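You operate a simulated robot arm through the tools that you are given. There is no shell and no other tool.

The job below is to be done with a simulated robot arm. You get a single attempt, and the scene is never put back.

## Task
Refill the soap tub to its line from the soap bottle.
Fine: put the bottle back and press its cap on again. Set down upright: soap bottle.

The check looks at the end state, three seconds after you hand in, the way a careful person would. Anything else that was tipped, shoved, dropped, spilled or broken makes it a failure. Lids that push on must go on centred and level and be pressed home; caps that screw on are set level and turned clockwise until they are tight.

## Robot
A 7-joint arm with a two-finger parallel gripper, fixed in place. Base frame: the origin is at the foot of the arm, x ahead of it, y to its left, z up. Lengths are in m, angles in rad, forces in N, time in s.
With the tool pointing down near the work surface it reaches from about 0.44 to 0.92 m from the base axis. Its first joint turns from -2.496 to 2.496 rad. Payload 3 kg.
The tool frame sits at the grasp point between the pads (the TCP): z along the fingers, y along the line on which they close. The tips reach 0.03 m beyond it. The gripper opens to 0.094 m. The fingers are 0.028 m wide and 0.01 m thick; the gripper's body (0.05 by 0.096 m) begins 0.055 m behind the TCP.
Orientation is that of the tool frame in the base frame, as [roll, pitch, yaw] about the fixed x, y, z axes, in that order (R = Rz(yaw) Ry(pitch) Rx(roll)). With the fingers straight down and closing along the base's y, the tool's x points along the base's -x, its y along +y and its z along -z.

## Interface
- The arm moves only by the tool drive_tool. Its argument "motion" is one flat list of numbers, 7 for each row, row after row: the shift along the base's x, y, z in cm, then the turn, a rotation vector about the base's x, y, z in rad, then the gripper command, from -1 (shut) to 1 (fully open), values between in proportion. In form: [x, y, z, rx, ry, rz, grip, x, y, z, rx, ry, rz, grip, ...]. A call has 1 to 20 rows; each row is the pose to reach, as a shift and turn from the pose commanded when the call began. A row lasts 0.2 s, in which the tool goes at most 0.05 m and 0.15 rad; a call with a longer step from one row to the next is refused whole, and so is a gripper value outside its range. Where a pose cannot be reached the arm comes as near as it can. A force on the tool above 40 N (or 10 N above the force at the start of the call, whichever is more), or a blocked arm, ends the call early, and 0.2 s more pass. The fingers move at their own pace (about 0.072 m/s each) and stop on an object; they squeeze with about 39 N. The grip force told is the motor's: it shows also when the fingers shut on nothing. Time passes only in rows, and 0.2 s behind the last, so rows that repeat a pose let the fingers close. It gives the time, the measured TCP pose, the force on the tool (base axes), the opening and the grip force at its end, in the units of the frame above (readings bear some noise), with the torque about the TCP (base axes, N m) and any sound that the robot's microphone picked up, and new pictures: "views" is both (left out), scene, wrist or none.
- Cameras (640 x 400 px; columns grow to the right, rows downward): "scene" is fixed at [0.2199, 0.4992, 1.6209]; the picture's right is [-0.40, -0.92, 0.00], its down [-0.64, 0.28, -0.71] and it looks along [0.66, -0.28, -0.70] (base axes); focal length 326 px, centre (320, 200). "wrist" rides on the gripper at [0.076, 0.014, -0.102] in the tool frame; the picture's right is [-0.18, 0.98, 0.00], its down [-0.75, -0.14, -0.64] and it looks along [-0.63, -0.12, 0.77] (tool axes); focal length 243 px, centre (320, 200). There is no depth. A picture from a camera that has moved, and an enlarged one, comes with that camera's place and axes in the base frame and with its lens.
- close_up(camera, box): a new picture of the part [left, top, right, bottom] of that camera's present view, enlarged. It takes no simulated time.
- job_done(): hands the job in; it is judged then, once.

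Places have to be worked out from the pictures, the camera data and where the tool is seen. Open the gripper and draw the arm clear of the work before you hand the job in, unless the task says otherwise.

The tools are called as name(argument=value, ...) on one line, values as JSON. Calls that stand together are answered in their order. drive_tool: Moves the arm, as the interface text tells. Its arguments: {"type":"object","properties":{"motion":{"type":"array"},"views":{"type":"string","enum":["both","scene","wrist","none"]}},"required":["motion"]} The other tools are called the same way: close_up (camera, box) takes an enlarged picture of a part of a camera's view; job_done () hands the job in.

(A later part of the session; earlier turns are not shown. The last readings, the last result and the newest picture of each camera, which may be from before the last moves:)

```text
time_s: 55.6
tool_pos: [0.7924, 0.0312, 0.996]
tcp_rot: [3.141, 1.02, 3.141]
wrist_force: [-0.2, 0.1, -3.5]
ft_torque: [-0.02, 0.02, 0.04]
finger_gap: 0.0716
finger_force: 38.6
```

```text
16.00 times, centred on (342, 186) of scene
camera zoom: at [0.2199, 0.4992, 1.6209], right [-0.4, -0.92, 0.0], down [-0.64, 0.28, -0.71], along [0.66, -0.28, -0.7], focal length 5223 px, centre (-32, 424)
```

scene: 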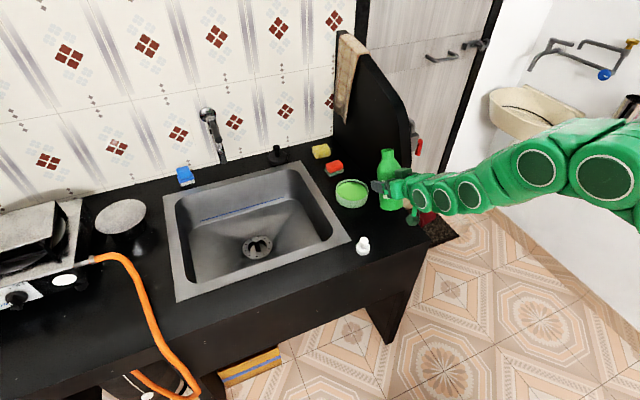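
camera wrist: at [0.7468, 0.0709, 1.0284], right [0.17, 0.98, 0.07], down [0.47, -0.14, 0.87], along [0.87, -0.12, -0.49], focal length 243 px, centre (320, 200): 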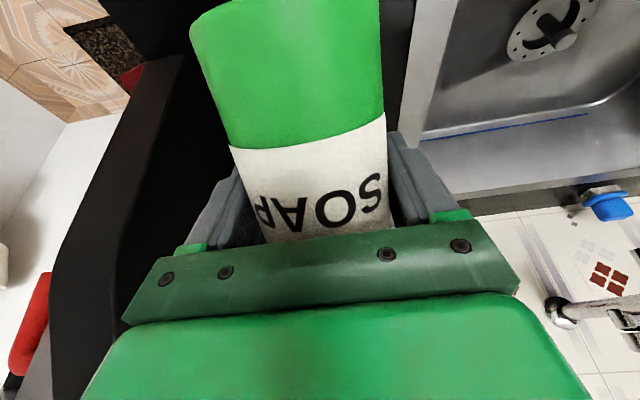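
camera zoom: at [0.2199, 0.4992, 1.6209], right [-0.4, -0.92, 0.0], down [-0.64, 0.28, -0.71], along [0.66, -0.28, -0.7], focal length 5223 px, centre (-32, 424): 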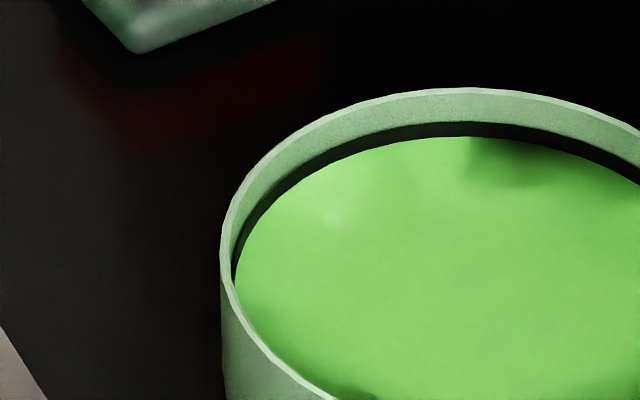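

The soap's edge sits midway up the dark band all round, so the tub is filled to its line. I'll now bring the bottle upright and back to 6 cm above its original spot.

drive_tool(motion=[-1.5, -0.7, 0, 0, -0.13, 0, -1, -3, -1.5, 0, 0, -0.27, 0, -1, -4.5, -2.2, 0, 0, -0.4, 0, -1, -4.5, -2.2, -2, 0, -0.4, 0, -1, -4.5, -2.2, -4, 0, -0.4, 0, -1, -4.5, -2.2, -6, 0, -0.4, 0, -1, -4.5, -2.2, -6, 0, -0.4, 0, -1], views="both")

close_up(camera="scene", box=[330, 160, 440, 260])

```text
time_s: 57.2
tool_pos: [0.7479, 0.0076, 0.9341]
tcp_rot: [3.14, 1.421, -3.14]
wrist_force: [0.2, 0.1, -2.6]
ft_torque: [0.01, 0.0, 0.01]
finger_gap: 0.0718
finger_force: 39.1
camera wrist: at [0.6348, 0.022, 0.8759], right [0.02, 0.98, 0.18], down [-0.52, -0.14, 0.84], along [0.85, -0.12, 0.51], focal length 243 px, centre (320, 200)
```

scene: 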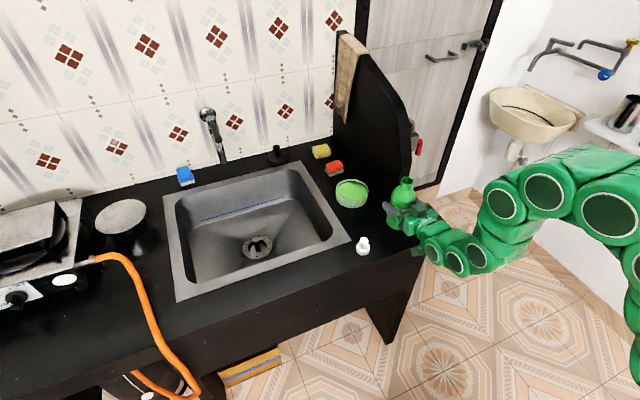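
wrist: 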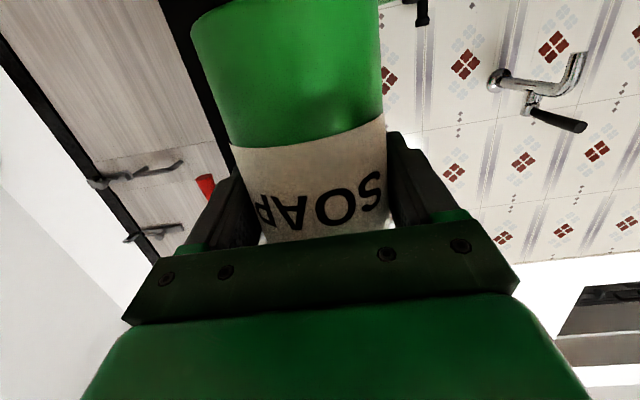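

```text
4.00 times, centred on (385, 210) of scene
camera zoom: at [0.2199, 0.4992, 1.6209], right [-0.4, -0.92, 0.0], down [-0.64, 0.28, -0.71], along [0.66, -0.28, -0.7], focal length 1306 px, centre (60, 160)
```

zoom: 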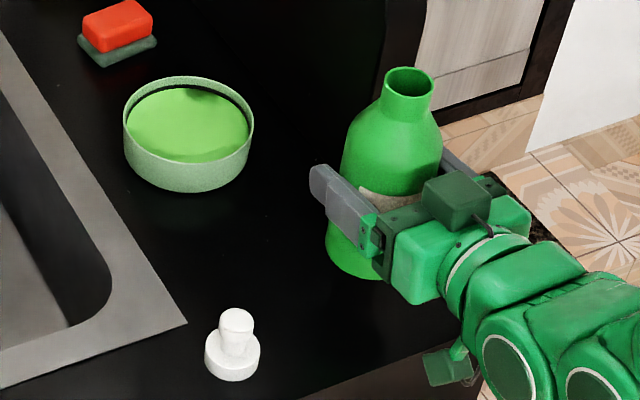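

The bottle is upright and lined up as it was before lifting. I'll lower it most of the way and then feel for contact in small steps.

drive_tool(motion=[0, 0, -2, 0, 0, 0, -1, 0, 0, -4, 0, 0, 0, -1, 0, 0, -5, 0, 0, 0, -1, 0, 0, -5.4, 0, 0, 0, -1, 0, 0, -5.7, 0, 0, 0, -1, 0, 0, -5.7, 0, 0, 0, -1], views="both")

close_up(camera="scene", box=[360, 170, 440, 260])

```text
time_s: 58.6
tool_pos: [0.7464, 0.0085, 0.8804]
tcp_rot: [3.141, 1.418, -3.14]
wrist_force: [-0.4, 0.2, -3.0]
ft_torque: [0.01, -0.01, -0.04]
finger_gap: 0.0717
finger_force: 38.7
camera wrist: at [0.6335, 0.0218, 0.8203], right [0.02, 0.98, 0.18], down [-0.52, -0.14, 0.84], along [0.85, -0.12, 0.51], focal length 243 px, centre (320, 200)
```

scene: 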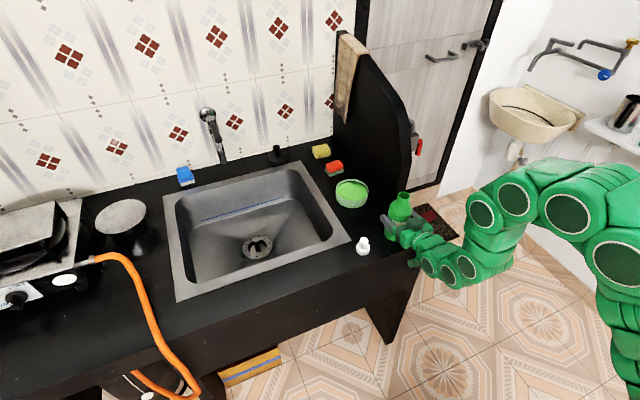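
wrist: 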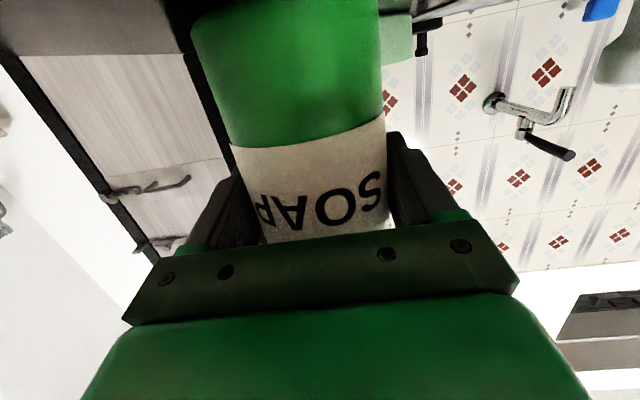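

```text
4.44 times, centred on (400, 215) of scene
camera zoom: at [0.2199, 0.4992, 1.6209], right [-0.4, -0.92, 0.0], down [-0.64, 0.28, -0.71], along [0.66, -0.28, -0.7], focal length 1451 px, centre (-36, 133)
```

zoom: 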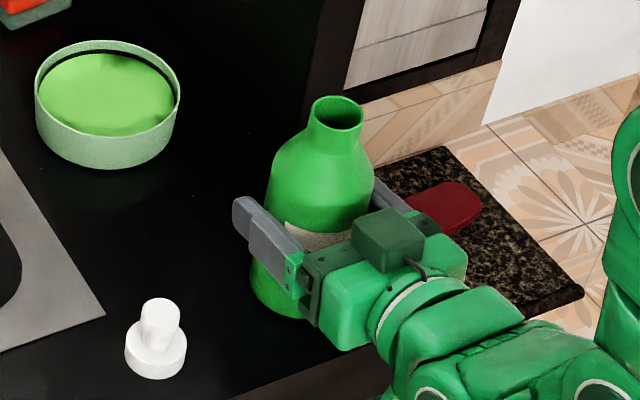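

It is still hanging free, about 3 mm up. I'll lower in millimetre steps until the counter takes the weight.

drive_tool(motion=[0, 0, -0.1, 0, 0, 0, -1, 0, 0, -0.2, 0, 0, 0, -1, 0, 0, -0.25, 0, 0, 0, -1], views="none")

```text
time_s: 59.4
tool_pos: [0.7469, 0.0078, 0.8764]
tcp_rot: [-3.14, 1.419, 3.141]
wrist_force: [0.2, -0.4, -4.1]
ft_torque: [0.02, -0.02, 0.03]
finger_gap: 0.072
finger_force: 38.4
```

drive_tool(motion=[0, 0, -0.1, 0, 0, 0, -1, 0, 0, -0.1, 0, 0, 0, -1], views="none")

```text
time_s: 60.0
tool_pos: [0.7482, 0.0086, 0.8757]
tcp_rot: [3.14, 1.423, -3.14]
wrist_force: [-1.0, -3.5, 17.0]
ft_torque: [-0.17, 0.69, 0.08]
finger_gap: 0.0718
finger_force: 38.4
```

The bottle is on the counter, with the load gone from -4 to +17 N. I'll ease up 0.7 mm, confirm the push is relieved, and then release slowly.

drive_tool(motion=[0, 0, 0.07, 0, 0, 0, -1, 0, 0, 0.07, 0, 0, 0, -1], views="none")

```text
time_s: 60.6
tool_pos: [0.7464, 0.0082, 0.8766]
tcp_rot: [3.14, 1.42, -3.14]
wrist_force: [4.9, 1.9, 10.6]
ft_torque: [0.15, -0.26, 0.06]
finger_gap: 0.0718
finger_force: 38.8
```

About 10 N of push remains. I'll ease up another 0.5 mm and then open the fingers gradually.

drive_tool(motion=[0, 0, 0.05, 0, 0, 0, -1, 0, 0, 0.05, 0, 0, 0, 0.5, 0, 0, 0.05, 0, 0, 0, 0.6, 0, 0, 0.05, 0, 0, 0, 0.75, 0, 0, 0.05, 0, 0, 0, 1, 0, 0, 0.05, 0, 0, 0, 1, 0, 0, 0.05, 0, 0, 0, 1], views="both")

close_up(camera="scene", box=[360, 170, 440, 260])

close_up(camera="wrist", box=[160, 60, 480, 260])

```text
time_s: 62.2
tool_pos: [0.7469, 0.0073, 0.8763]
tcp_rot: [-3.141, 1.419, -3.141]
wrist_force: [0.3, 0.4, 0.5]
ft_torque: [-0.04, -0.02, 0.03]
finger_gap: 0.0942
finger_force: 0.1
camera wrist: at [0.6339, 0.0216, 0.8175], right [0.02, 0.98, 0.18], down [-0.52, -0.14, 0.84], along [0.85, -0.12, 0.51], focal length 243 px, centre (320, 200)
```

scene: 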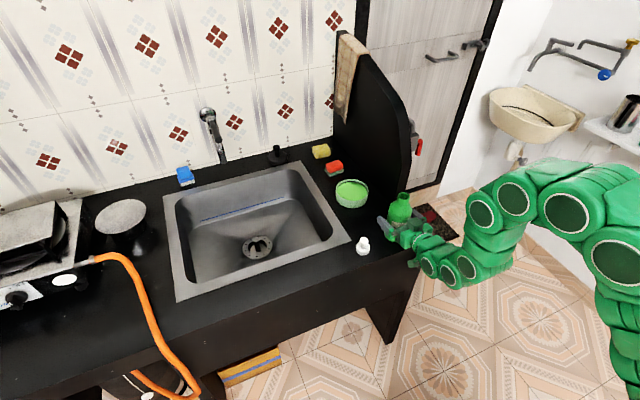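
wrist: 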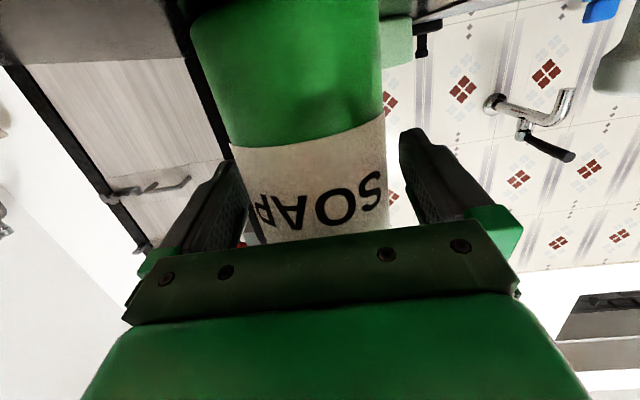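

```text
4.44 times, centred on (400, 215) of scene
camera zoom: at [0.2199, 0.4992, 1.6209], right [-0.4, -0.92, 0.0], down [-0.64, 0.28, -0.71], along [0.66, -0.28, -0.7], focal length 1451 px, centre (-36, 133)
```

zoom: 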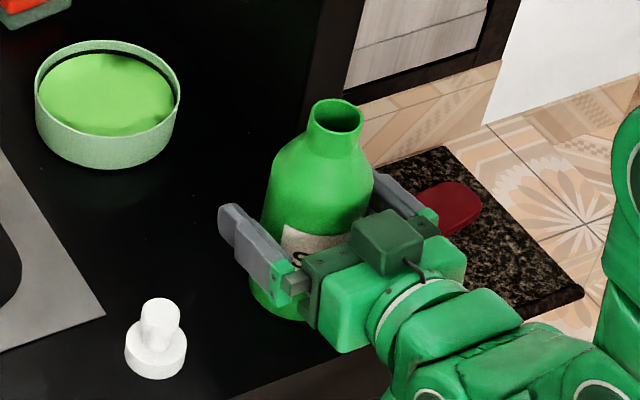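

```text
2.00 times, centred on (320, 160) of wrist
camera zoom: at [0.6339, 0.0216, 0.8175], right [0.02, 0.98, 0.18], down [-0.52, -0.14, 0.84], along [0.85, -0.12, 0.51], focal length 485 px, centre (320, 280)
```

zoom: 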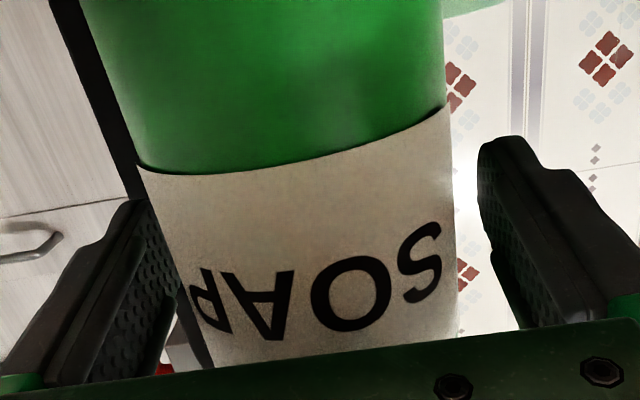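

The bottle stands where it began, released and upright. I'll raise straight up past its mouth, then turn the tool back to pointing down while moving over toward the cap.

drive_tool(motion=[0, 0, 2, 0, 0, 0, 1, 0, 0, 6, 0, 0, 0, 1, 0, 0, 10, 0, 0, 0, 1, 0, 0, 14, 0, 0, 0, 1, 0, 0, 18, 0, 0, 0, 1, 0, 0, 21, 0, 0, 0, 1, -0.1, 1.2, 21, 0, 0.142, 0, 1, -0.2, 2.5, 21, 0, 0.284, 0, 1, -0.3, 3.8, 21, 0, 0.426, 0, 1, -0.4, 5.1, 21, 0, 0.568, 0, 1, -0.6, 6.4, 21, 0, 0.71, 0, 1, -0.7, 7.6, 21, 0, 0.852, 0, 1, -0.8, 8.9, 21, 0, 0.994, 0, 1, -0.9, 10.2, 21, 0, 1.136, 0, 1, -1.1, 11.5, 21, 0, 1.278, 0, 1, -1.2, 12.7, 21, 0, 1.42, 0, 1, -1.2, 12.7, 21, 0, 1.42, 0, 1], views="both")

close_up(camera="wrist", box=[120, 0, 440, 240])

close_up(camera="scene", box=[340, 170, 440, 260])

```text
time_s: 65.8
tool_pos: [0.7337, 0.1348, 1.0864]
tcp_rot: [3.137, -0.002, -3.141]
wrist_force: [-0.6, -0.6, -0.7]
ft_torque: [-0.05, 0.0, 0.02]
finger_gap: 0.094
finger_force: 0.1
camera wrist: at [0.6578, 0.1489, 1.1895], right [0.18, 0.98, 0.0], down [0.75, -0.14, 0.64], along [0.63, -0.12, -0.77], focal length 243 px, centre (320, 200)
```

scene: 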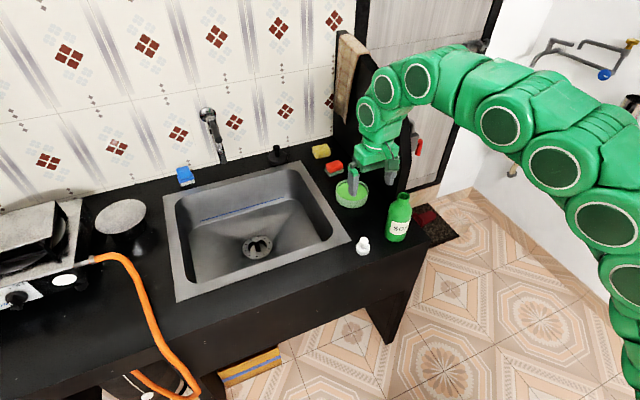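
wrist: 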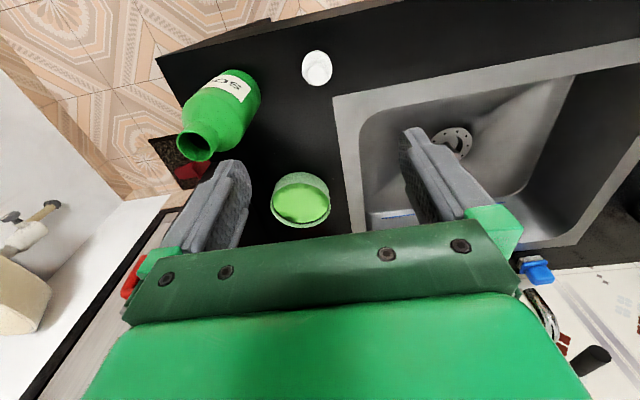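

```text
1.67 times, centred on (280, 120) of wrist
camera zoom: at [0.6578, 0.1489, 1.1895], right [0.18, 0.98, 0.0], down [0.75, -0.14, 0.64], along [0.63, -0.12, -0.77], focal length 404 px, centre (387, 333)
```

zoom: 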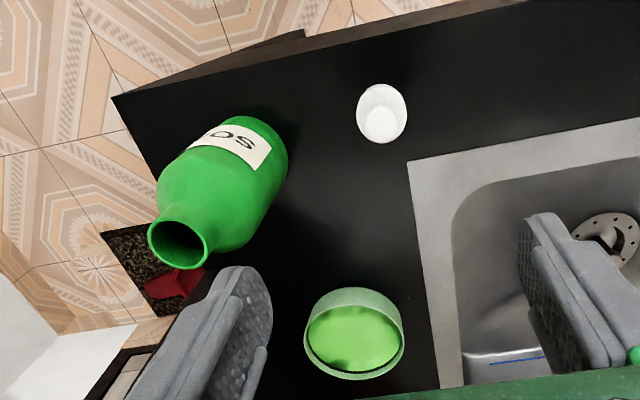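

```text
4.44 times, centred on (390, 215) of scene
camera zoom: at [0.2199, 0.4992, 1.6209], right [-0.4, -0.92, 0.0], down [-0.64, 0.28, -0.71], along [0.66, -0.28, -0.7], focal length 1451 px, centre (9, 133)
```

zoom: 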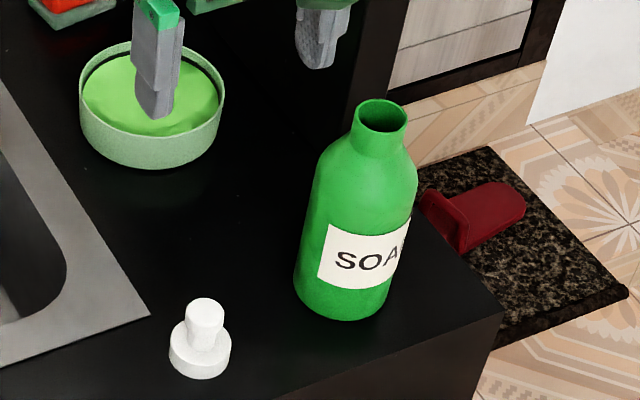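

Both bottle and cap stand upright and nothing else moved. I'm nearly above the cap, so I'll lower until the fingertips are just above its knob and check the centring.

drive_tool(motion=[0, 0, -4.5, -0.004, 0, 0, 1, 0, 0, -9, -0.004, 0, 0, 1, 0, 0, -13.5, -0.004, 0, 0, 1, 0, 0, -17, -0.004, 0, 0, 1, 0, 0, -18.6, -0.004, 0, 0, 1, 0, 0, -18.6, -0.004, 0, 0, 1], views="both")

close_up(camera="wrist", box=[180, 40, 460, 240])

close_up(camera="scene", box=[340, 190, 400, 260])

```text
time_s: 67.2
tool_pos: [0.7344, 0.1346, 0.8994]
tcp_rot: [-3.138, 0.001, 3.141]
wrist_force: [0.1, -0.2, -1.1]
ft_torque: [0.02, -0.01, -0.02]
finger_gap: 0.0938
finger_force: 0.0
camera wrist: at [0.6577, 0.1494, 1.0028], right [0.18, 0.98, 0.0], down [0.75, -0.14, 0.64], along [0.63, -0.12, -0.77], focal length 243 px, centre (320, 200)
```

scene: 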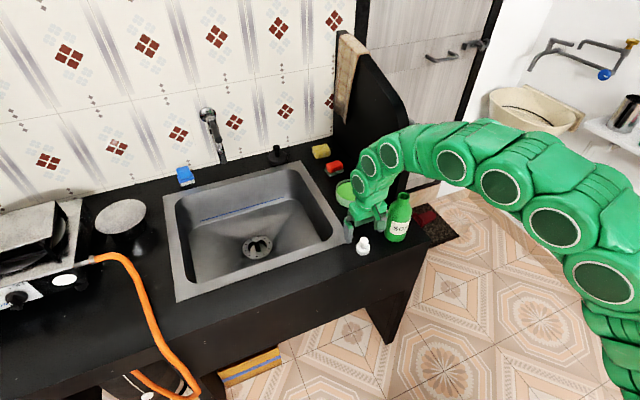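
wrist: 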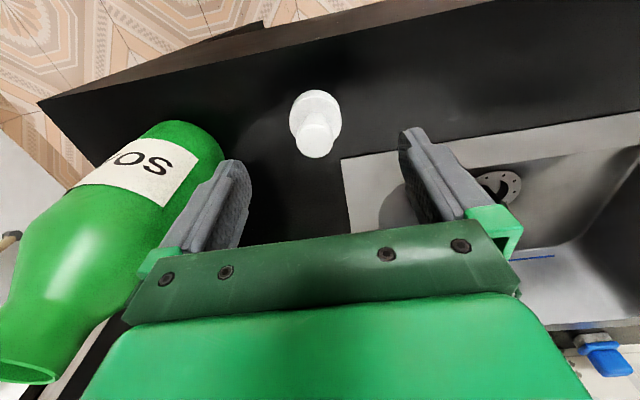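

```text
2.00 times, centred on (320, 140) of wrist
camera zoom: at [0.6577, 0.1494, 1.0028], right [0.18, 0.98, 0.0], down [0.75, -0.14, 0.64], along [0.63, -0.12, -0.77], focal length 485 px, centre (320, 320)
```

zoom: 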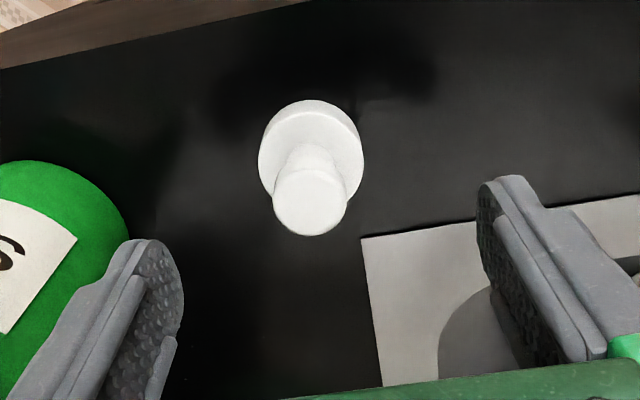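

```text
5.71 times, centred on (370, 225) of scene
camera zoom: at [0.2199, 0.4992, 1.6209], right [-0.4, -0.92, 0.0], down [-0.64, 0.28, -0.71], along [0.66, -0.28, -0.7], focal length 1865 px, centre (34, 57)
```

zoom: 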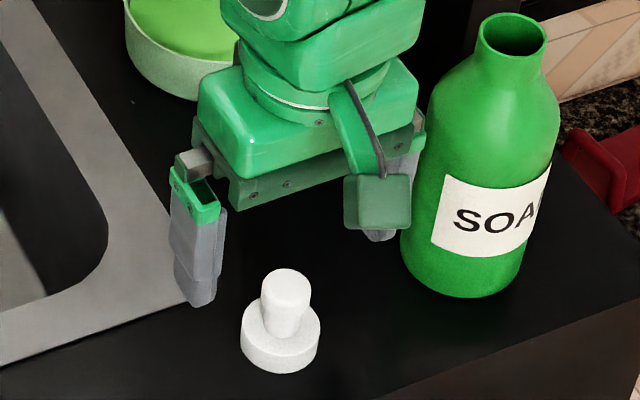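

The cap looks close to centred between the fingers. I'll take a tighter look to measure any offset before descending.

close_up(camera="wrist", box=[275, 80, 359, 165])

close_up(camera="scene", box=[345, 215, 385, 245])

```text
4.71 times, centred on (317, 122) of wrist
camera zoom: at [0.6577, 0.1494, 1.0028], right [0.18, 0.98, 0.0], down [0.75, -0.14, 0.64], along [0.63, -0.12, -0.77], focal length 1142 px, centre (334, 565)
```

zoom: 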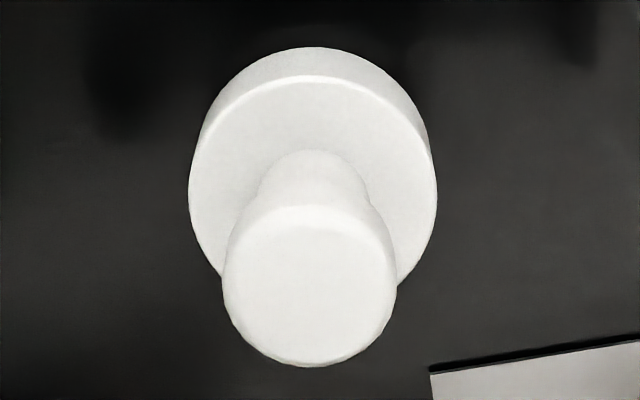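

```text
13.33 times, centred on (365, 230) of scene
camera zoom: at [0.2199, 0.4992, 1.6209], right [-0.4, -0.92, 0.0], down [-0.64, 0.28, -0.71], along [0.66, -0.28, -0.7], focal length 4353 px, centre (-280, -200)
```

zoom: 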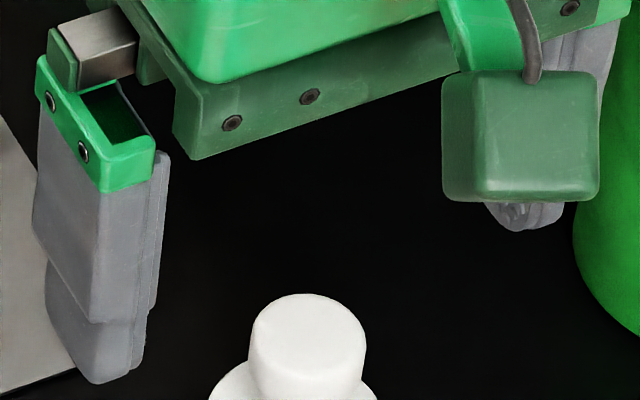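

The offset is within 1–2 mm, so I'll nudge x by 1 mm, lower to the same grip height as before, and close on the knob.

drive_tool(motion=[0.1, 0, -2, 0, 0, 0, 1, 0.1, 0, -4, 0, 0, 0, 1, 0.1, 0, -5.2, 0, 0, 0, 1, 0.1, 0, -5.2, 0, 0, 0, 1], views="wrist")

close_up(camera="scene", box=[345, 215, 385, 255])

```text
time_s: 68.2
tool_pos: [0.7356, 0.1354, 0.8475]
tcp_rot: [3.141, 0.0, -3.141]
wrist_force: [-0.1, 0.5, 0.1]
ft_torque: [-0.01, 0.0, 0.02]
finger_gap: 0.0939
finger_force: 0.0
camera wrist: at [0.6584, 0.1494, 0.9513], right [0.18, 0.98, 0.0], down [0.75, -0.14, 0.64], along [0.63, -0.12, -0.77], focal length 243 px, centre (320, 200)
```

wrist: 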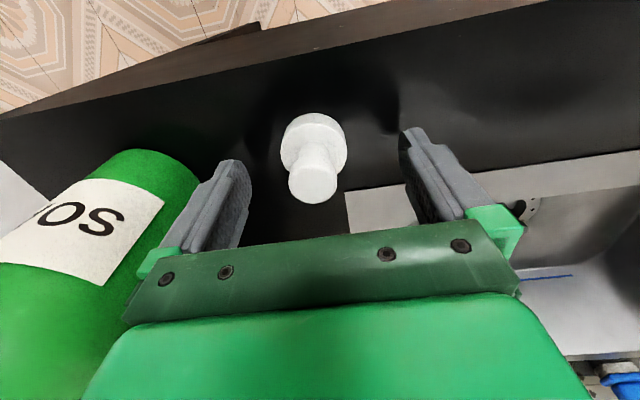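

```text
10.00 times, centred on (365, 235) of scene
camera zoom: at [0.2199, 0.4992, 1.6209], right [-0.4, -0.92, 0.0], down [-0.64, 0.28, -0.71], along [0.66, -0.28, -0.7], focal length 3264 px, centre (-130, -150)
```

zoom: 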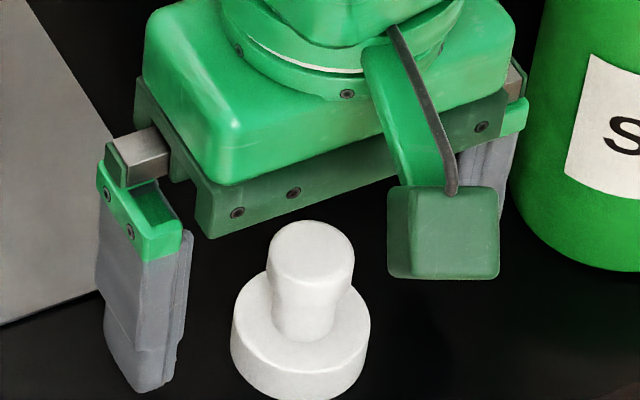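

Compared with the earlier gripped picture, the knob sits about 2 mm toward -y. I'll shift by that and close slowly.

drive_tool(motion=[0, -0.2, 0, 0, 0, 0, 1, 0, -0.2, 0, 0, 0, 0, 0.4, 0, -0.2, 0, 0, 0, 0, 0, 0, -0.2, 0, 0, 0, 0, -0.3, 0, -0.2, 0, 0, 0, 0, -0.45, 0, -0.2, 0, 0, 0, 0, -1, 0, -0.2, 0, 0, 0, 0, -1, 0, -0.2, 0, 0, 0, 0, -1], views="both")

close_up(camera="wrist", box=[220, 80, 420, 240])

close_up(camera="scene", box=[345, 215, 385, 255])

```text
time_s: 70.0
tool_pos: [0.7348, 0.1324, 0.8481]
tcp_rot: [-3.14, 0.001, 3.14]
wrist_force: [1.0, -0.3, 0.4]
ft_torque: [-0.03, 0.03, 0.0]
finger_gap: 0.0237
finger_force: 39.1
camera wrist: at [0.659, 0.1476, 0.9516], right [0.18, 0.98, 0.0], down [0.75, -0.14, 0.64], along [0.63, -0.12, -0.77], focal length 243 px, centre (320, 200)
```

scene: 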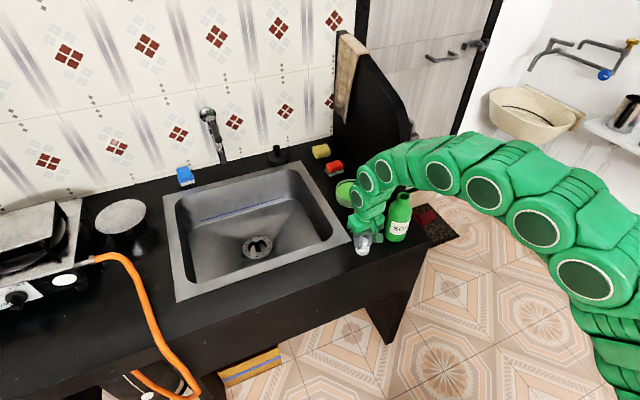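
wrist: 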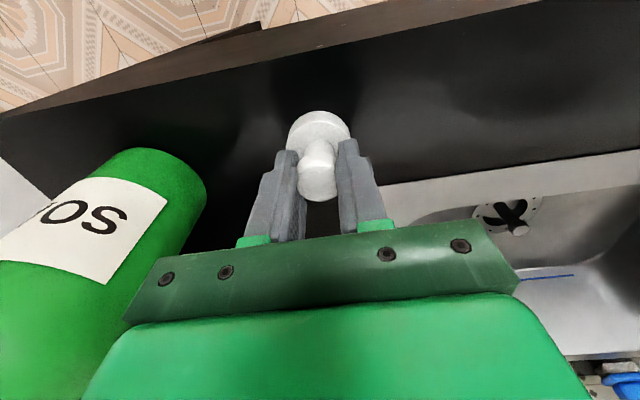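

```text
2.50 times, centred on (320, 160) of wrist
camera zoom: at [0.659, 0.1476, 0.9516], right [0.18, 0.98, 0.0], down [0.75, -0.14, 0.64], along [0.63, -0.12, -0.77], focal length 606 px, centre (320, 300)
```

zoom: 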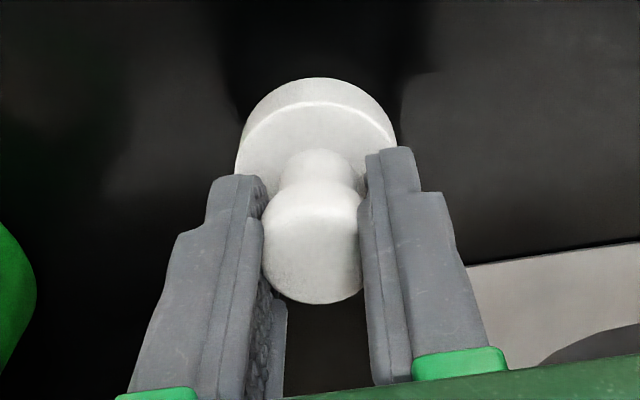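

```text
10.00 times, centred on (365, 235) of scene
camera zoom: at [0.2199, 0.4992, 1.6209], right [-0.4, -0.92, 0.0], down [-0.64, 0.28, -0.71], along [0.66, -0.28, -0.7], focal length 3264 px, centre (-130, -150)
```

zoom: 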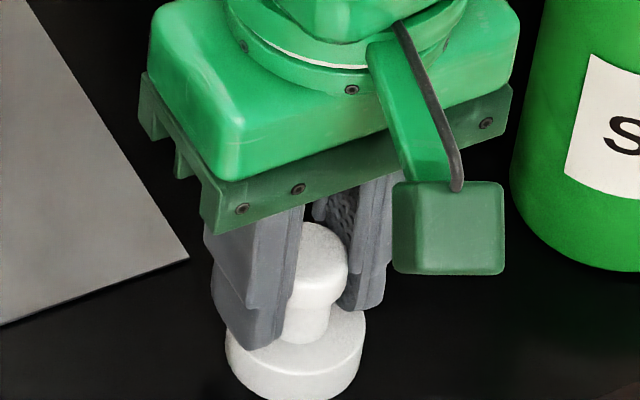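

The cap is held again at the same knob gap. Before moving I'll view the bottle with the same framing as before the pour, to see whether its position shifted.

close_up(camera="scene", box=[340, 180, 430, 260])

close_up(camera="scene", box=[390, 185, 418, 206])

```text
5.00 times, centred on (385, 220) of scene
camera zoom: at [0.2199, 0.4992, 1.6209], right [-0.4, -0.92, 0.0], down [-0.64, 0.28, -0.71], along [0.66, -0.28, -0.7], focal length 1632 px, centre (-5, 100)
```

zoom: 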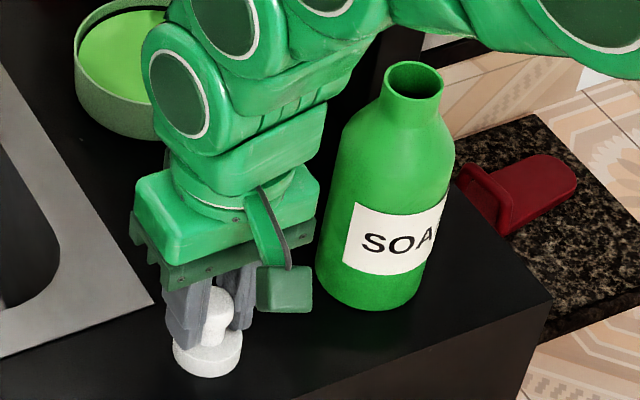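

```text
16.00 times, centred on (404, 196) of scene
camera zoom: at [0.2199, 0.4992, 1.6209], right [-0.4, -0.92, 0.0], down [-0.64, 0.28, -0.71], along [0.66, -0.28, -0.7], focal length 5223 px, centre (-1024, 272)
```

zoom: 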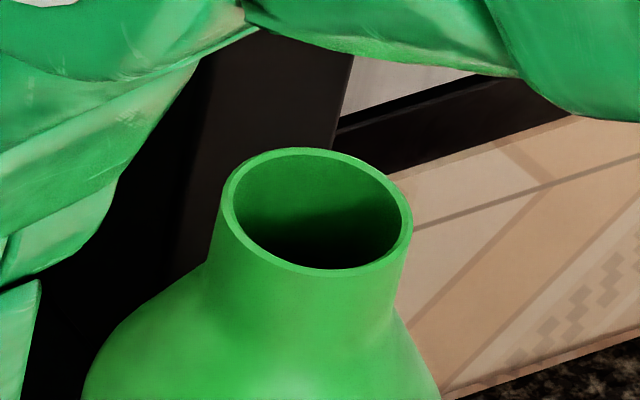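

The bottle appears displaced by at most 1–2 mm in +x compared with before. I'll lift the cap well above mouth height, carry it over the bottle to about (0.749, 0.0085), and stop with its underside just above the mouth to check alignment.

drive_tool(motion=[0, 0, 3, 0, 0, 0, -1, 0, 0, 7, 0, 0, 0, -1, 0, 0, 11.5, 0, 0, 0, -1, 0, 0, 16, 0, 0, 0, -1, 0, 0, 20, 0, 0, 0, -1, 0, 0, 21.2, 0, 0, 0, -1, 0.4, -3, 21.2, 0, 0, 0, -1, 0.7, -6.2, 21.2, 0, 0, 0, -1, 1.05, -9.3, 21.2, 0, 0, 0, -1, 1.39, -12.43, 21.2, 0, 0, 0, -1, 1.39, -12.43, 20, 0, 0, 0, -1, 1.39, -12.43, 18.7, 0, 0, 0, -1, 1.39, -12.43, 18.7, 0, 0, 0, -1], views="both")

close_up(camera="scene", box=[380, 165, 428, 213])

close_up(camera="wrist", box=[220, 40, 420, 220])

```text
time_s: 72.8
tool_pos: [0.7505, 0.0097, 1.0353]
tcp_rot: [-3.139, -0.001, -3.141]
wrist_force: [0.0, -0.3, 0.5]
ft_torque: [0.01, -0.01, 0.0]
finger_gap: 0.0235
finger_force: 38.7
camera wrist: at [0.6733, 0.0242, 1.1393], right [0.18, 0.98, 0.0], down [0.75, -0.14, 0.64], along [0.63, -0.12, -0.77], focal length 243 px, centre (320, 200)
```

scene: 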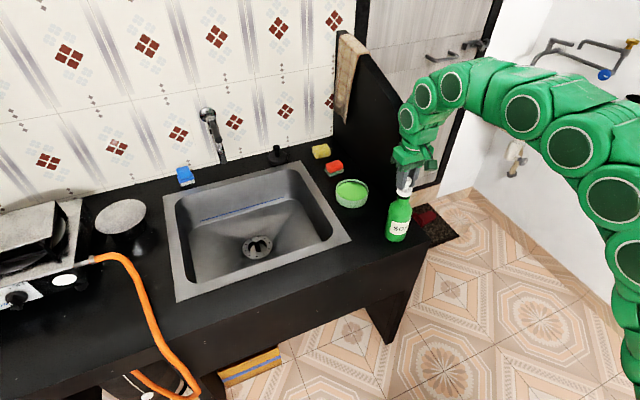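
wrist: 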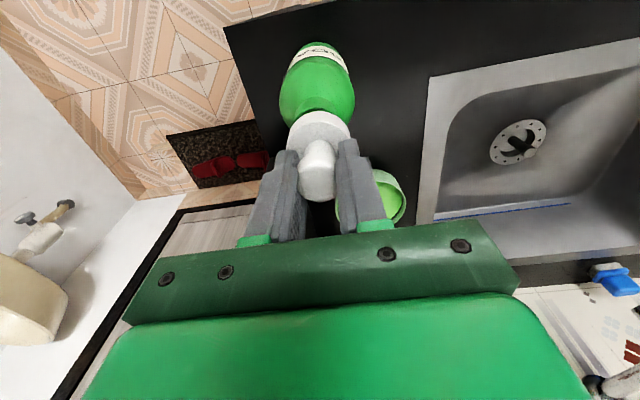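

```text
8.33 times, centred on (404, 189) of scene
camera zoom: at [0.2199, 0.4992, 1.6209], right [-0.4, -0.92, 0.0], down [-0.64, 0.28, -0.71], along [0.66, -0.28, -0.7], focal length 2720 px, centre (-380, 292)
```

zoom: 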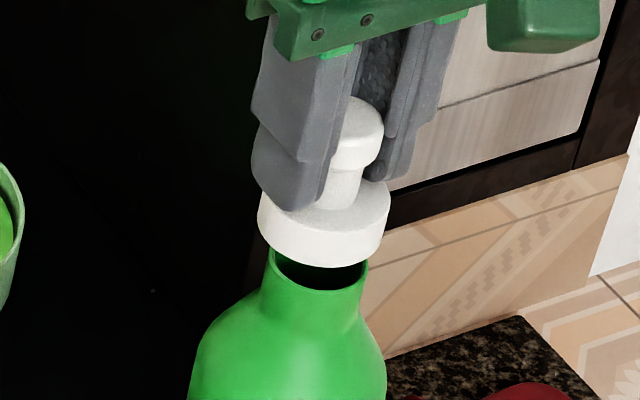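

```text
2.22 times, centred on (320, 130) of wrist
camera zoom: at [0.6733, 0.0242, 1.1393], right [0.18, 0.98, 0.0], down [0.75, -0.14, 0.64], along [0.63, -0.12, -0.77], focal length 539 px, centre (320, 356)
```

zoom: 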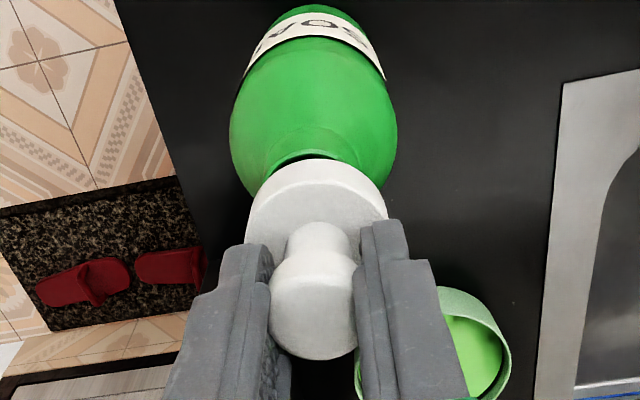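

The cap hovers about 1 cm over the mouth. The scene view hints it may be 1–2 mm toward +y, so I'll take tighter views to measure.

close_up(camera="scene", box=[390, 178, 418, 206])

close_up(camera="wrist", box=[265, 40, 375, 150])

```text
14.29 times, centred on (404, 192) of scene
camera zoom: at [0.2199, 0.4992, 1.6209], right [-0.4, -0.92, 0.0], down [-0.64, 0.28, -0.71], along [0.66, -0.28, -0.7], focal length 4664 px, centre (-880, 314)
```

zoom: 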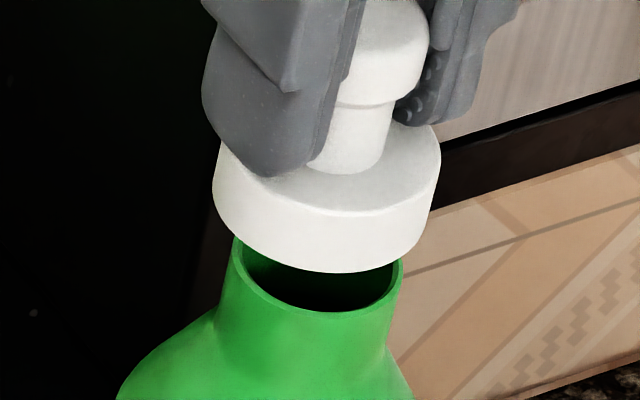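

```text
3.64 times, centred on (320, 95) of wrist
camera zoom: at [0.6733, 0.0242, 1.1393], right [0.18, 0.98, 0.0], down [0.75, -0.14, 0.64], along [0.63, -0.12, -0.77], focal length 882 px, centre (320, 582)
```

zoom: 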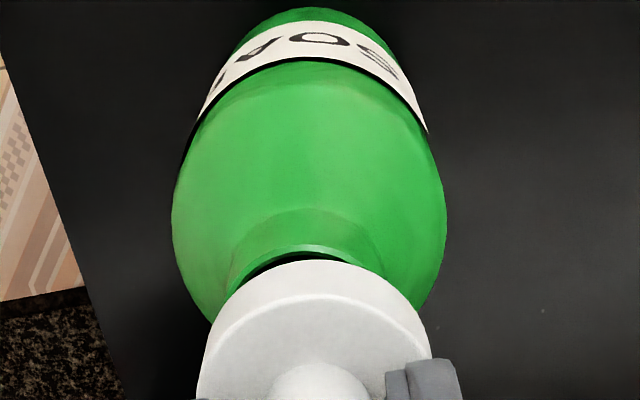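

Combining both views, the cap is about 2 mm too far in +y and about 1 mm in +x relative to the mouth. I'll correct that and lower to just above the rim for another check.

drive_tool(motion=[-0.08, -0.2, 0, 0, 0, 0, -1, -0.08, -0.2, -0.6, 0, 0, 0, -1, -0.08, -0.2, -1.1, 0, 0, 0, -1, -0.08, -0.2, -1.1, 0, 0, 0, -1], views="wrist")

close_up(camera="scene", box=[390, 178, 418, 206])

close_up(camera="wrist", box=[265, 40, 375, 150])

```text
time_s: 73.8
tool_pos: [0.7499, 0.0093, 1.0247]
tcp_rot: [-3.14, -0.001, -3.141]
wrist_force: [-0.4, -0.2, 0.4]
ft_torque: [0.0, 0.0, 0.01]
finger_gap: 0.0235
finger_force: 38.6
camera wrist: at [0.6737, 0.0224, 1.1277], right [0.18, 0.98, 0.0], down [0.75, -0.14, 0.64], along [0.63, -0.12, -0.77], focal length 243 px, centre (320, 200)
```

wrist: 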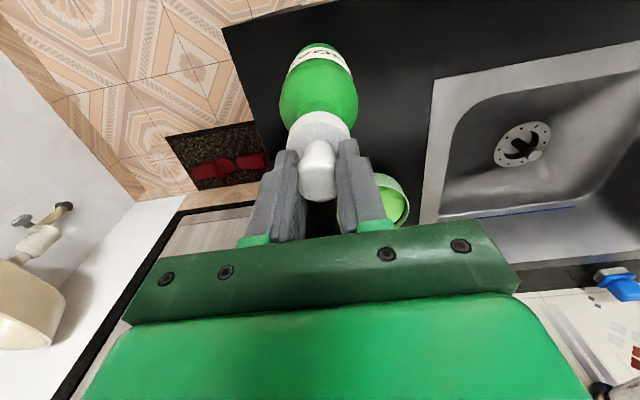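

```text
14.29 times, centred on (404, 192) of scene
camera zoom: at [0.2199, 0.4992, 1.6209], right [-0.4, -0.92, 0.0], down [-0.64, 0.28, -0.71], along [0.66, -0.28, -0.7], focal length 4664 px, centre (-880, 314)
```

zoom: 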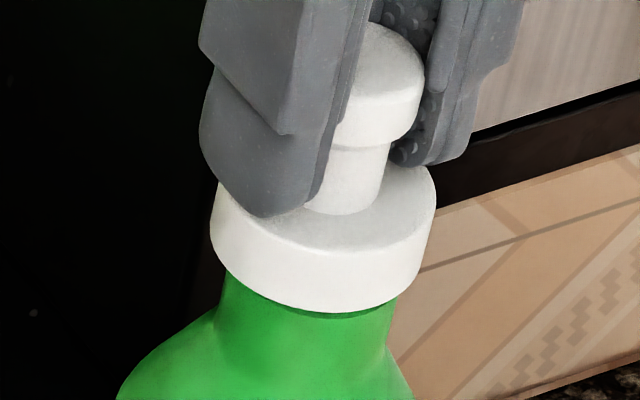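

```text
3.64 times, centred on (320, 95) of wrist
camera zoom: at [0.6737, 0.0224, 1.1277], right [0.18, 0.98, 0.0], down [0.75, -0.14, 0.64], along [0.63, -0.12, -0.77], focal length 882 px, centre (320, 582)
```

zoom: 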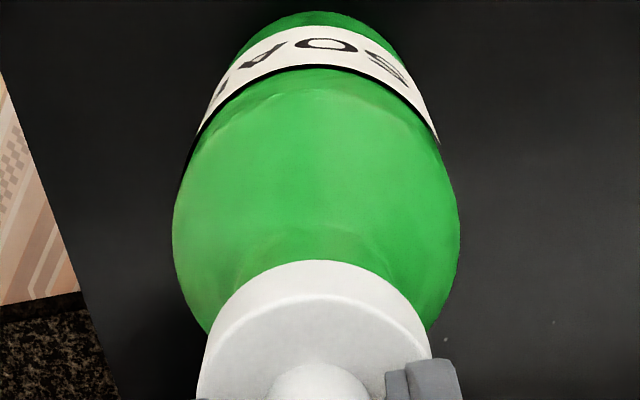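

Both views now agree that the cap is centred over the mouth to within about half a millimetre. I'll lower onto the neck in small steps, watching the forces.

drive_tool(motion=[0, 0, -0.2, 0, 0, 0, -1, 0, 0, -0.4, 0, 0, 0, -1, 0, 0, -0.6, 0, 0, 0, -1, 0, 0, -0.8, 0, 0, 0, -1], views="none")

close_up(camera="scene", box=[390, 178, 418, 206])

```text
time_s: 74.8
tool_pos: [0.7491, 0.0097, 1.0163]
tcp_rot: [-3.14, -0.001, -3.141]
wrist_force: [0.0, 0.0, -0.4]
ft_torque: [0.0, -0.01, 0.0]
finger_gap: 0.0235
finger_force: 39.2
```

```text
14.29 times, centred on (404, 192) of scene
camera zoom: at [0.2199, 0.4992, 1.6209], right [-0.4, -0.92, 0.0], down [-0.64, 0.28, -0.71], along [0.66, -0.28, -0.7], focal length 4664 px, centre (-880, 314)
```

zoom: 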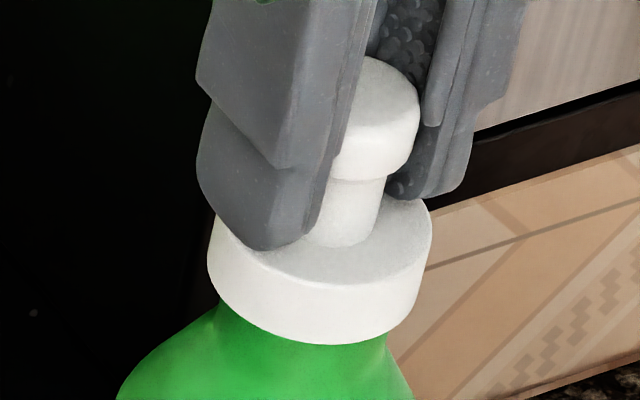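

There is no resistance yet and the skirt is at about the rim. I'll continue down in 1–2 mm steps.

drive_tool(motion=[0, 0, -0.15, 0, 0, 0, -1, 0, 0, -0.3, 0, 0, 0, -1, 0, 0, -0.45, 0, 0, 0, -1], views="none")

close_up(camera="scene", box=[390, 178, 418, 206])

```text
time_s: 75.6
tool_pos: [0.7499, 0.0077, 1.0122]
tcp_rot: [-3.14, -0.001, 3.141]
wrist_force: [-0.7, 0.7, -0.7]
ft_torque: [0.0, 0.02, 0.02]
finger_gap: 0.0234
finger_force: 38.8
```

```text
14.29 times, centred on (404, 192) of scene
camera zoom: at [0.2199, 0.4992, 1.6209], right [-0.4, -0.92, 0.0], down [-0.64, 0.28, -0.71], along [0.66, -0.28, -0.7], focal length 4664 px, centre (-880, 314)
```

zoom: 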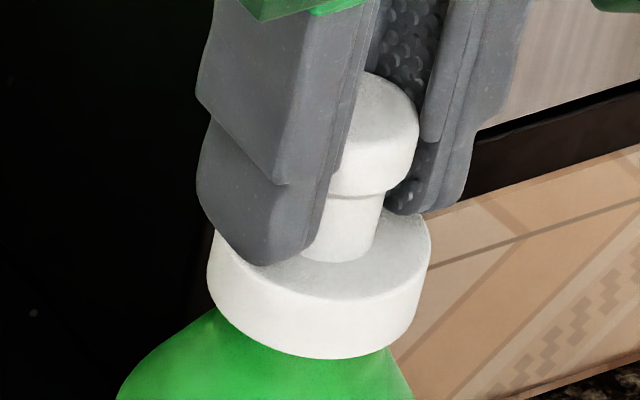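

It is sliding on freely, and compared with the first picture it has about 5 mm to go to its seated height. I'll continue down gently.

drive_tool(motion=[0, 0, -0.1, 0, 0, 0, -1, 0, 0, -0.2, 0, 0, 0, -1, 0, 0, -0.3, 0, 0, 0, -1], views="none")

close_up(camera="scene", box=[390, 178, 418, 206])

```text
time_s: 76.4
tool_pos: [0.7488, 0.0077, 1.0092]
tcp_rot: [-3.141, 0.0, 3.141]
wrist_force: [0.2, -0.5, -1.0]
ft_torque: [-0.01, -0.02, 0.0]
finger_gap: 0.0235
finger_force: 39.2
```

```text
14.29 times, centred on (404, 192) of scene
camera zoom: at [0.2199, 0.4992, 1.6209], right [-0.4, -0.92, 0.0], down [-0.64, 0.28, -0.71], along [0.66, -0.28, -0.7], focal length 4664 px, centre (-880, 314)
```

zoom: 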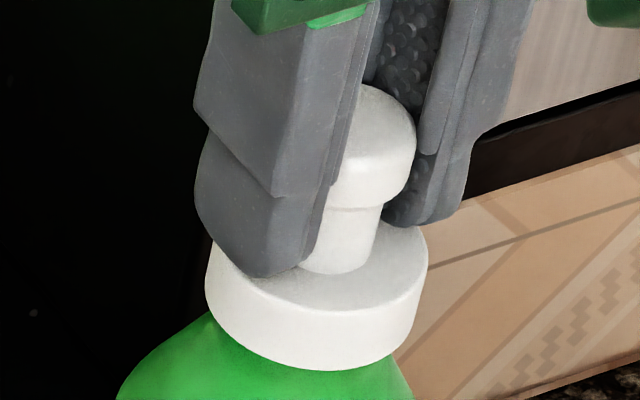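

About 2 mm remain and there is still no force. I'll press on in half-millimetre steps.

drive_tool(motion=[0, 0, -0.05, 0, 0, 0, -1, 0, 0, -0.1, 0, 0, 0, -1, 0, 0, -0.15, 0, 0, 0, -1, 0, 0, -0.2, 0, 0, 0, -1], views="none")

close_up(camera="scene", box=[390, 178, 418, 206])

```text
time_s: 77.4
tool_pos: [0.7494, 0.0068, 1.0086]
tcp_rot: [-3.141, 0.004, 3.141]
wrist_force: [-4.2, 6.1, 32.3]
ft_torque: [0.32, 0.25, -0.04]
finger_gap: 0.0235
finger_force: 39.1
heard: snap
```

```text
14.29 times, centred on (404, 192) of scene
camera zoom: at [0.2199, 0.4992, 1.6209], right [-0.4, -0.92, 0.0], down [-0.64, 0.28, -0.71], along [0.66, -0.28, -0.7], focal length 4664 px, centre (-880, 314)
```

zoom: 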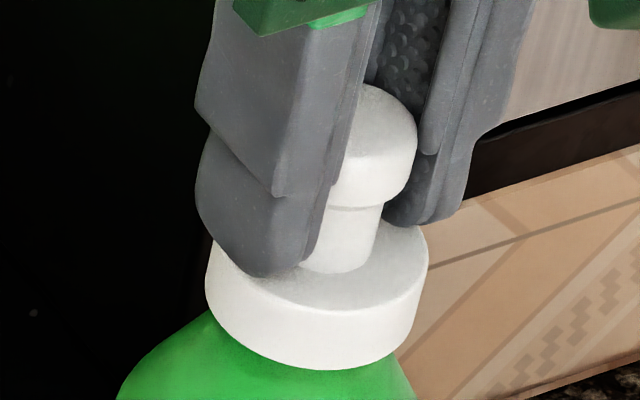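

A snap was heard with 32 N of push, so the cap has clicked on. I'll compare with the original framing before easing off.

close_up(camera="scene", box=[380, 180, 420, 210])

close_up(camera="wrist", box=[220, 40, 420, 220])

```text
13.33 times, centred on (400, 195) of scene
camera zoom: at [0.2199, 0.4992, 1.6209], right [-0.4, -0.92, 0.0], down [-0.64, 0.28, -0.71], along [0.66, -0.28, -0.7], focal length 4353 px, centre (-747, 267)
```

zoom: 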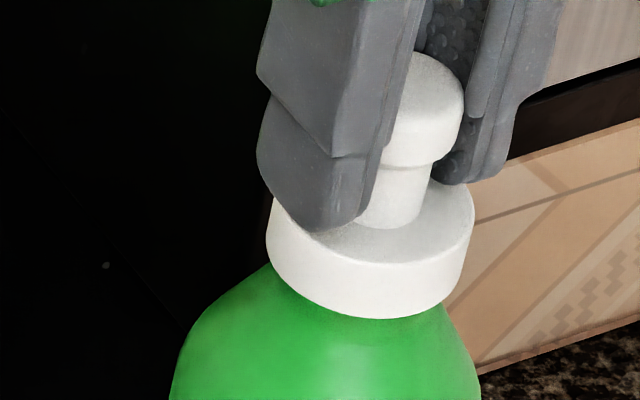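

```text
2.22 times, centred on (320, 130) of wrist
camera zoom: at [0.6722, 0.0211, 1.1117], right [0.18, 0.98, 0.0], down [0.75, -0.14, 0.64], along [0.63, -0.12, -0.76], focal length 539 px, centre (320, 356)
```

zoom: 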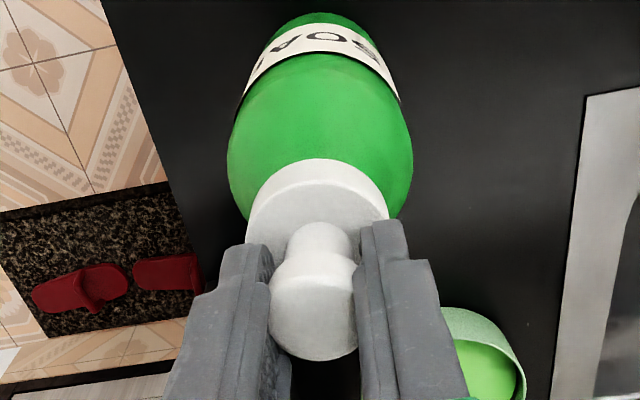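

The cap is back at its original height (underside about 0.161 m above the counter) and looks level. I'll ease the push by about 1 mm and open the fingers gradually.

drive_tool(motion=[0, 0, 0.1, 0, 0, 0, -1, 0, 0, 0.1, 0, 0, 0, -0.45, 0, 0, 0.1, 0, 0, 0, -0.3, 0, 0, 0.1, 0, 0, 0, 0, 0, 0, 0.1, 0, 0, 0, 0.5, 0, 0, 0.1, 0, 0, 0, 1, 0, 0, 0.1, 0, 0, 0, 1, 0, 0, 0.1, 0, 0, 0, 1], views="both")

close_up(camera="scene", box=[380, 180, 420, 210])

close_up(camera="wrist", box=[220, 40, 420, 220])

```text
time_s: 79.2
tool_pos: [0.7495, 0.0075, 1.0079]
tcp_rot: [-3.139, -0.001, -3.141]
wrist_force: [-0.3, 0.5, -0.2]
ft_torque: [0.04, 0.04, 0.01]
finger_gap: 0.0942
finger_force: 0.1
camera wrist: at [0.6725, 0.0208, 1.1114], right [0.18, 0.98, 0.0], down [0.75, -0.14, 0.64], along [0.63, -0.12, -0.77], focal length 243 px, centre (320, 200)
```

scene: 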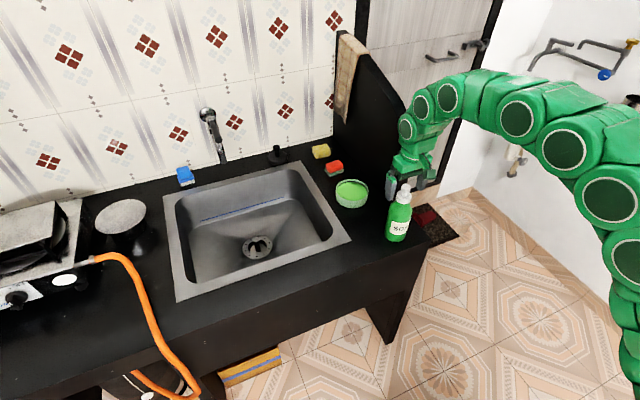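
wrist: 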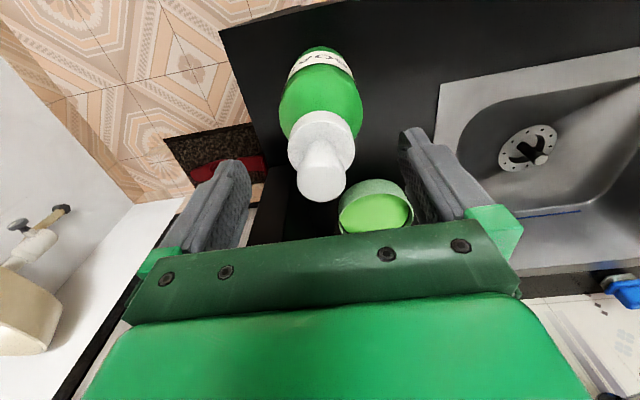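

```text
13.33 times, centred on (400, 195) of scene
camera zoom: at [0.2199, 0.4992, 1.6209], right [-0.4, -0.92, 0.0], down [-0.64, 0.28, -0.71], along [0.66, -0.28, -0.7], focal length 4353 px, centre (-747, 267)
```

zoom: 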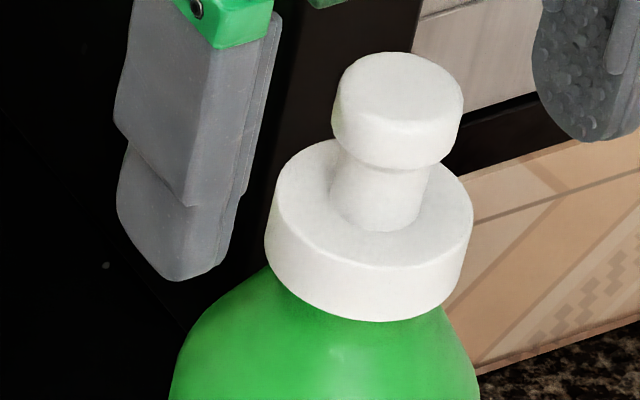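

```text
2.22 times, centred on (320, 130) of wrist
camera zoom: at [0.6725, 0.0208, 1.1114], right [0.18, 0.98, 0.0], down [0.75, -0.14, 0.64], along [0.63, -0.12, -0.77], focal length 539 px, centre (320, 356)
```

zoom: 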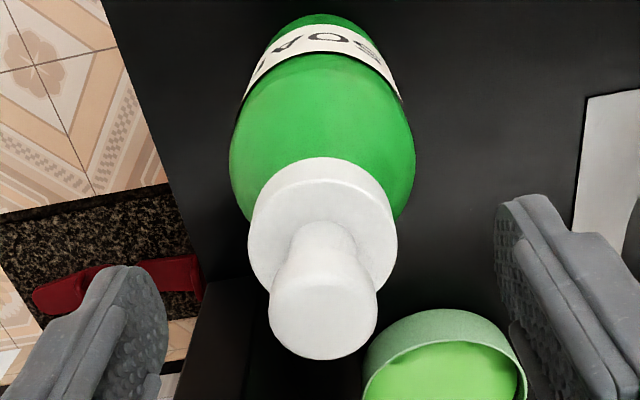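

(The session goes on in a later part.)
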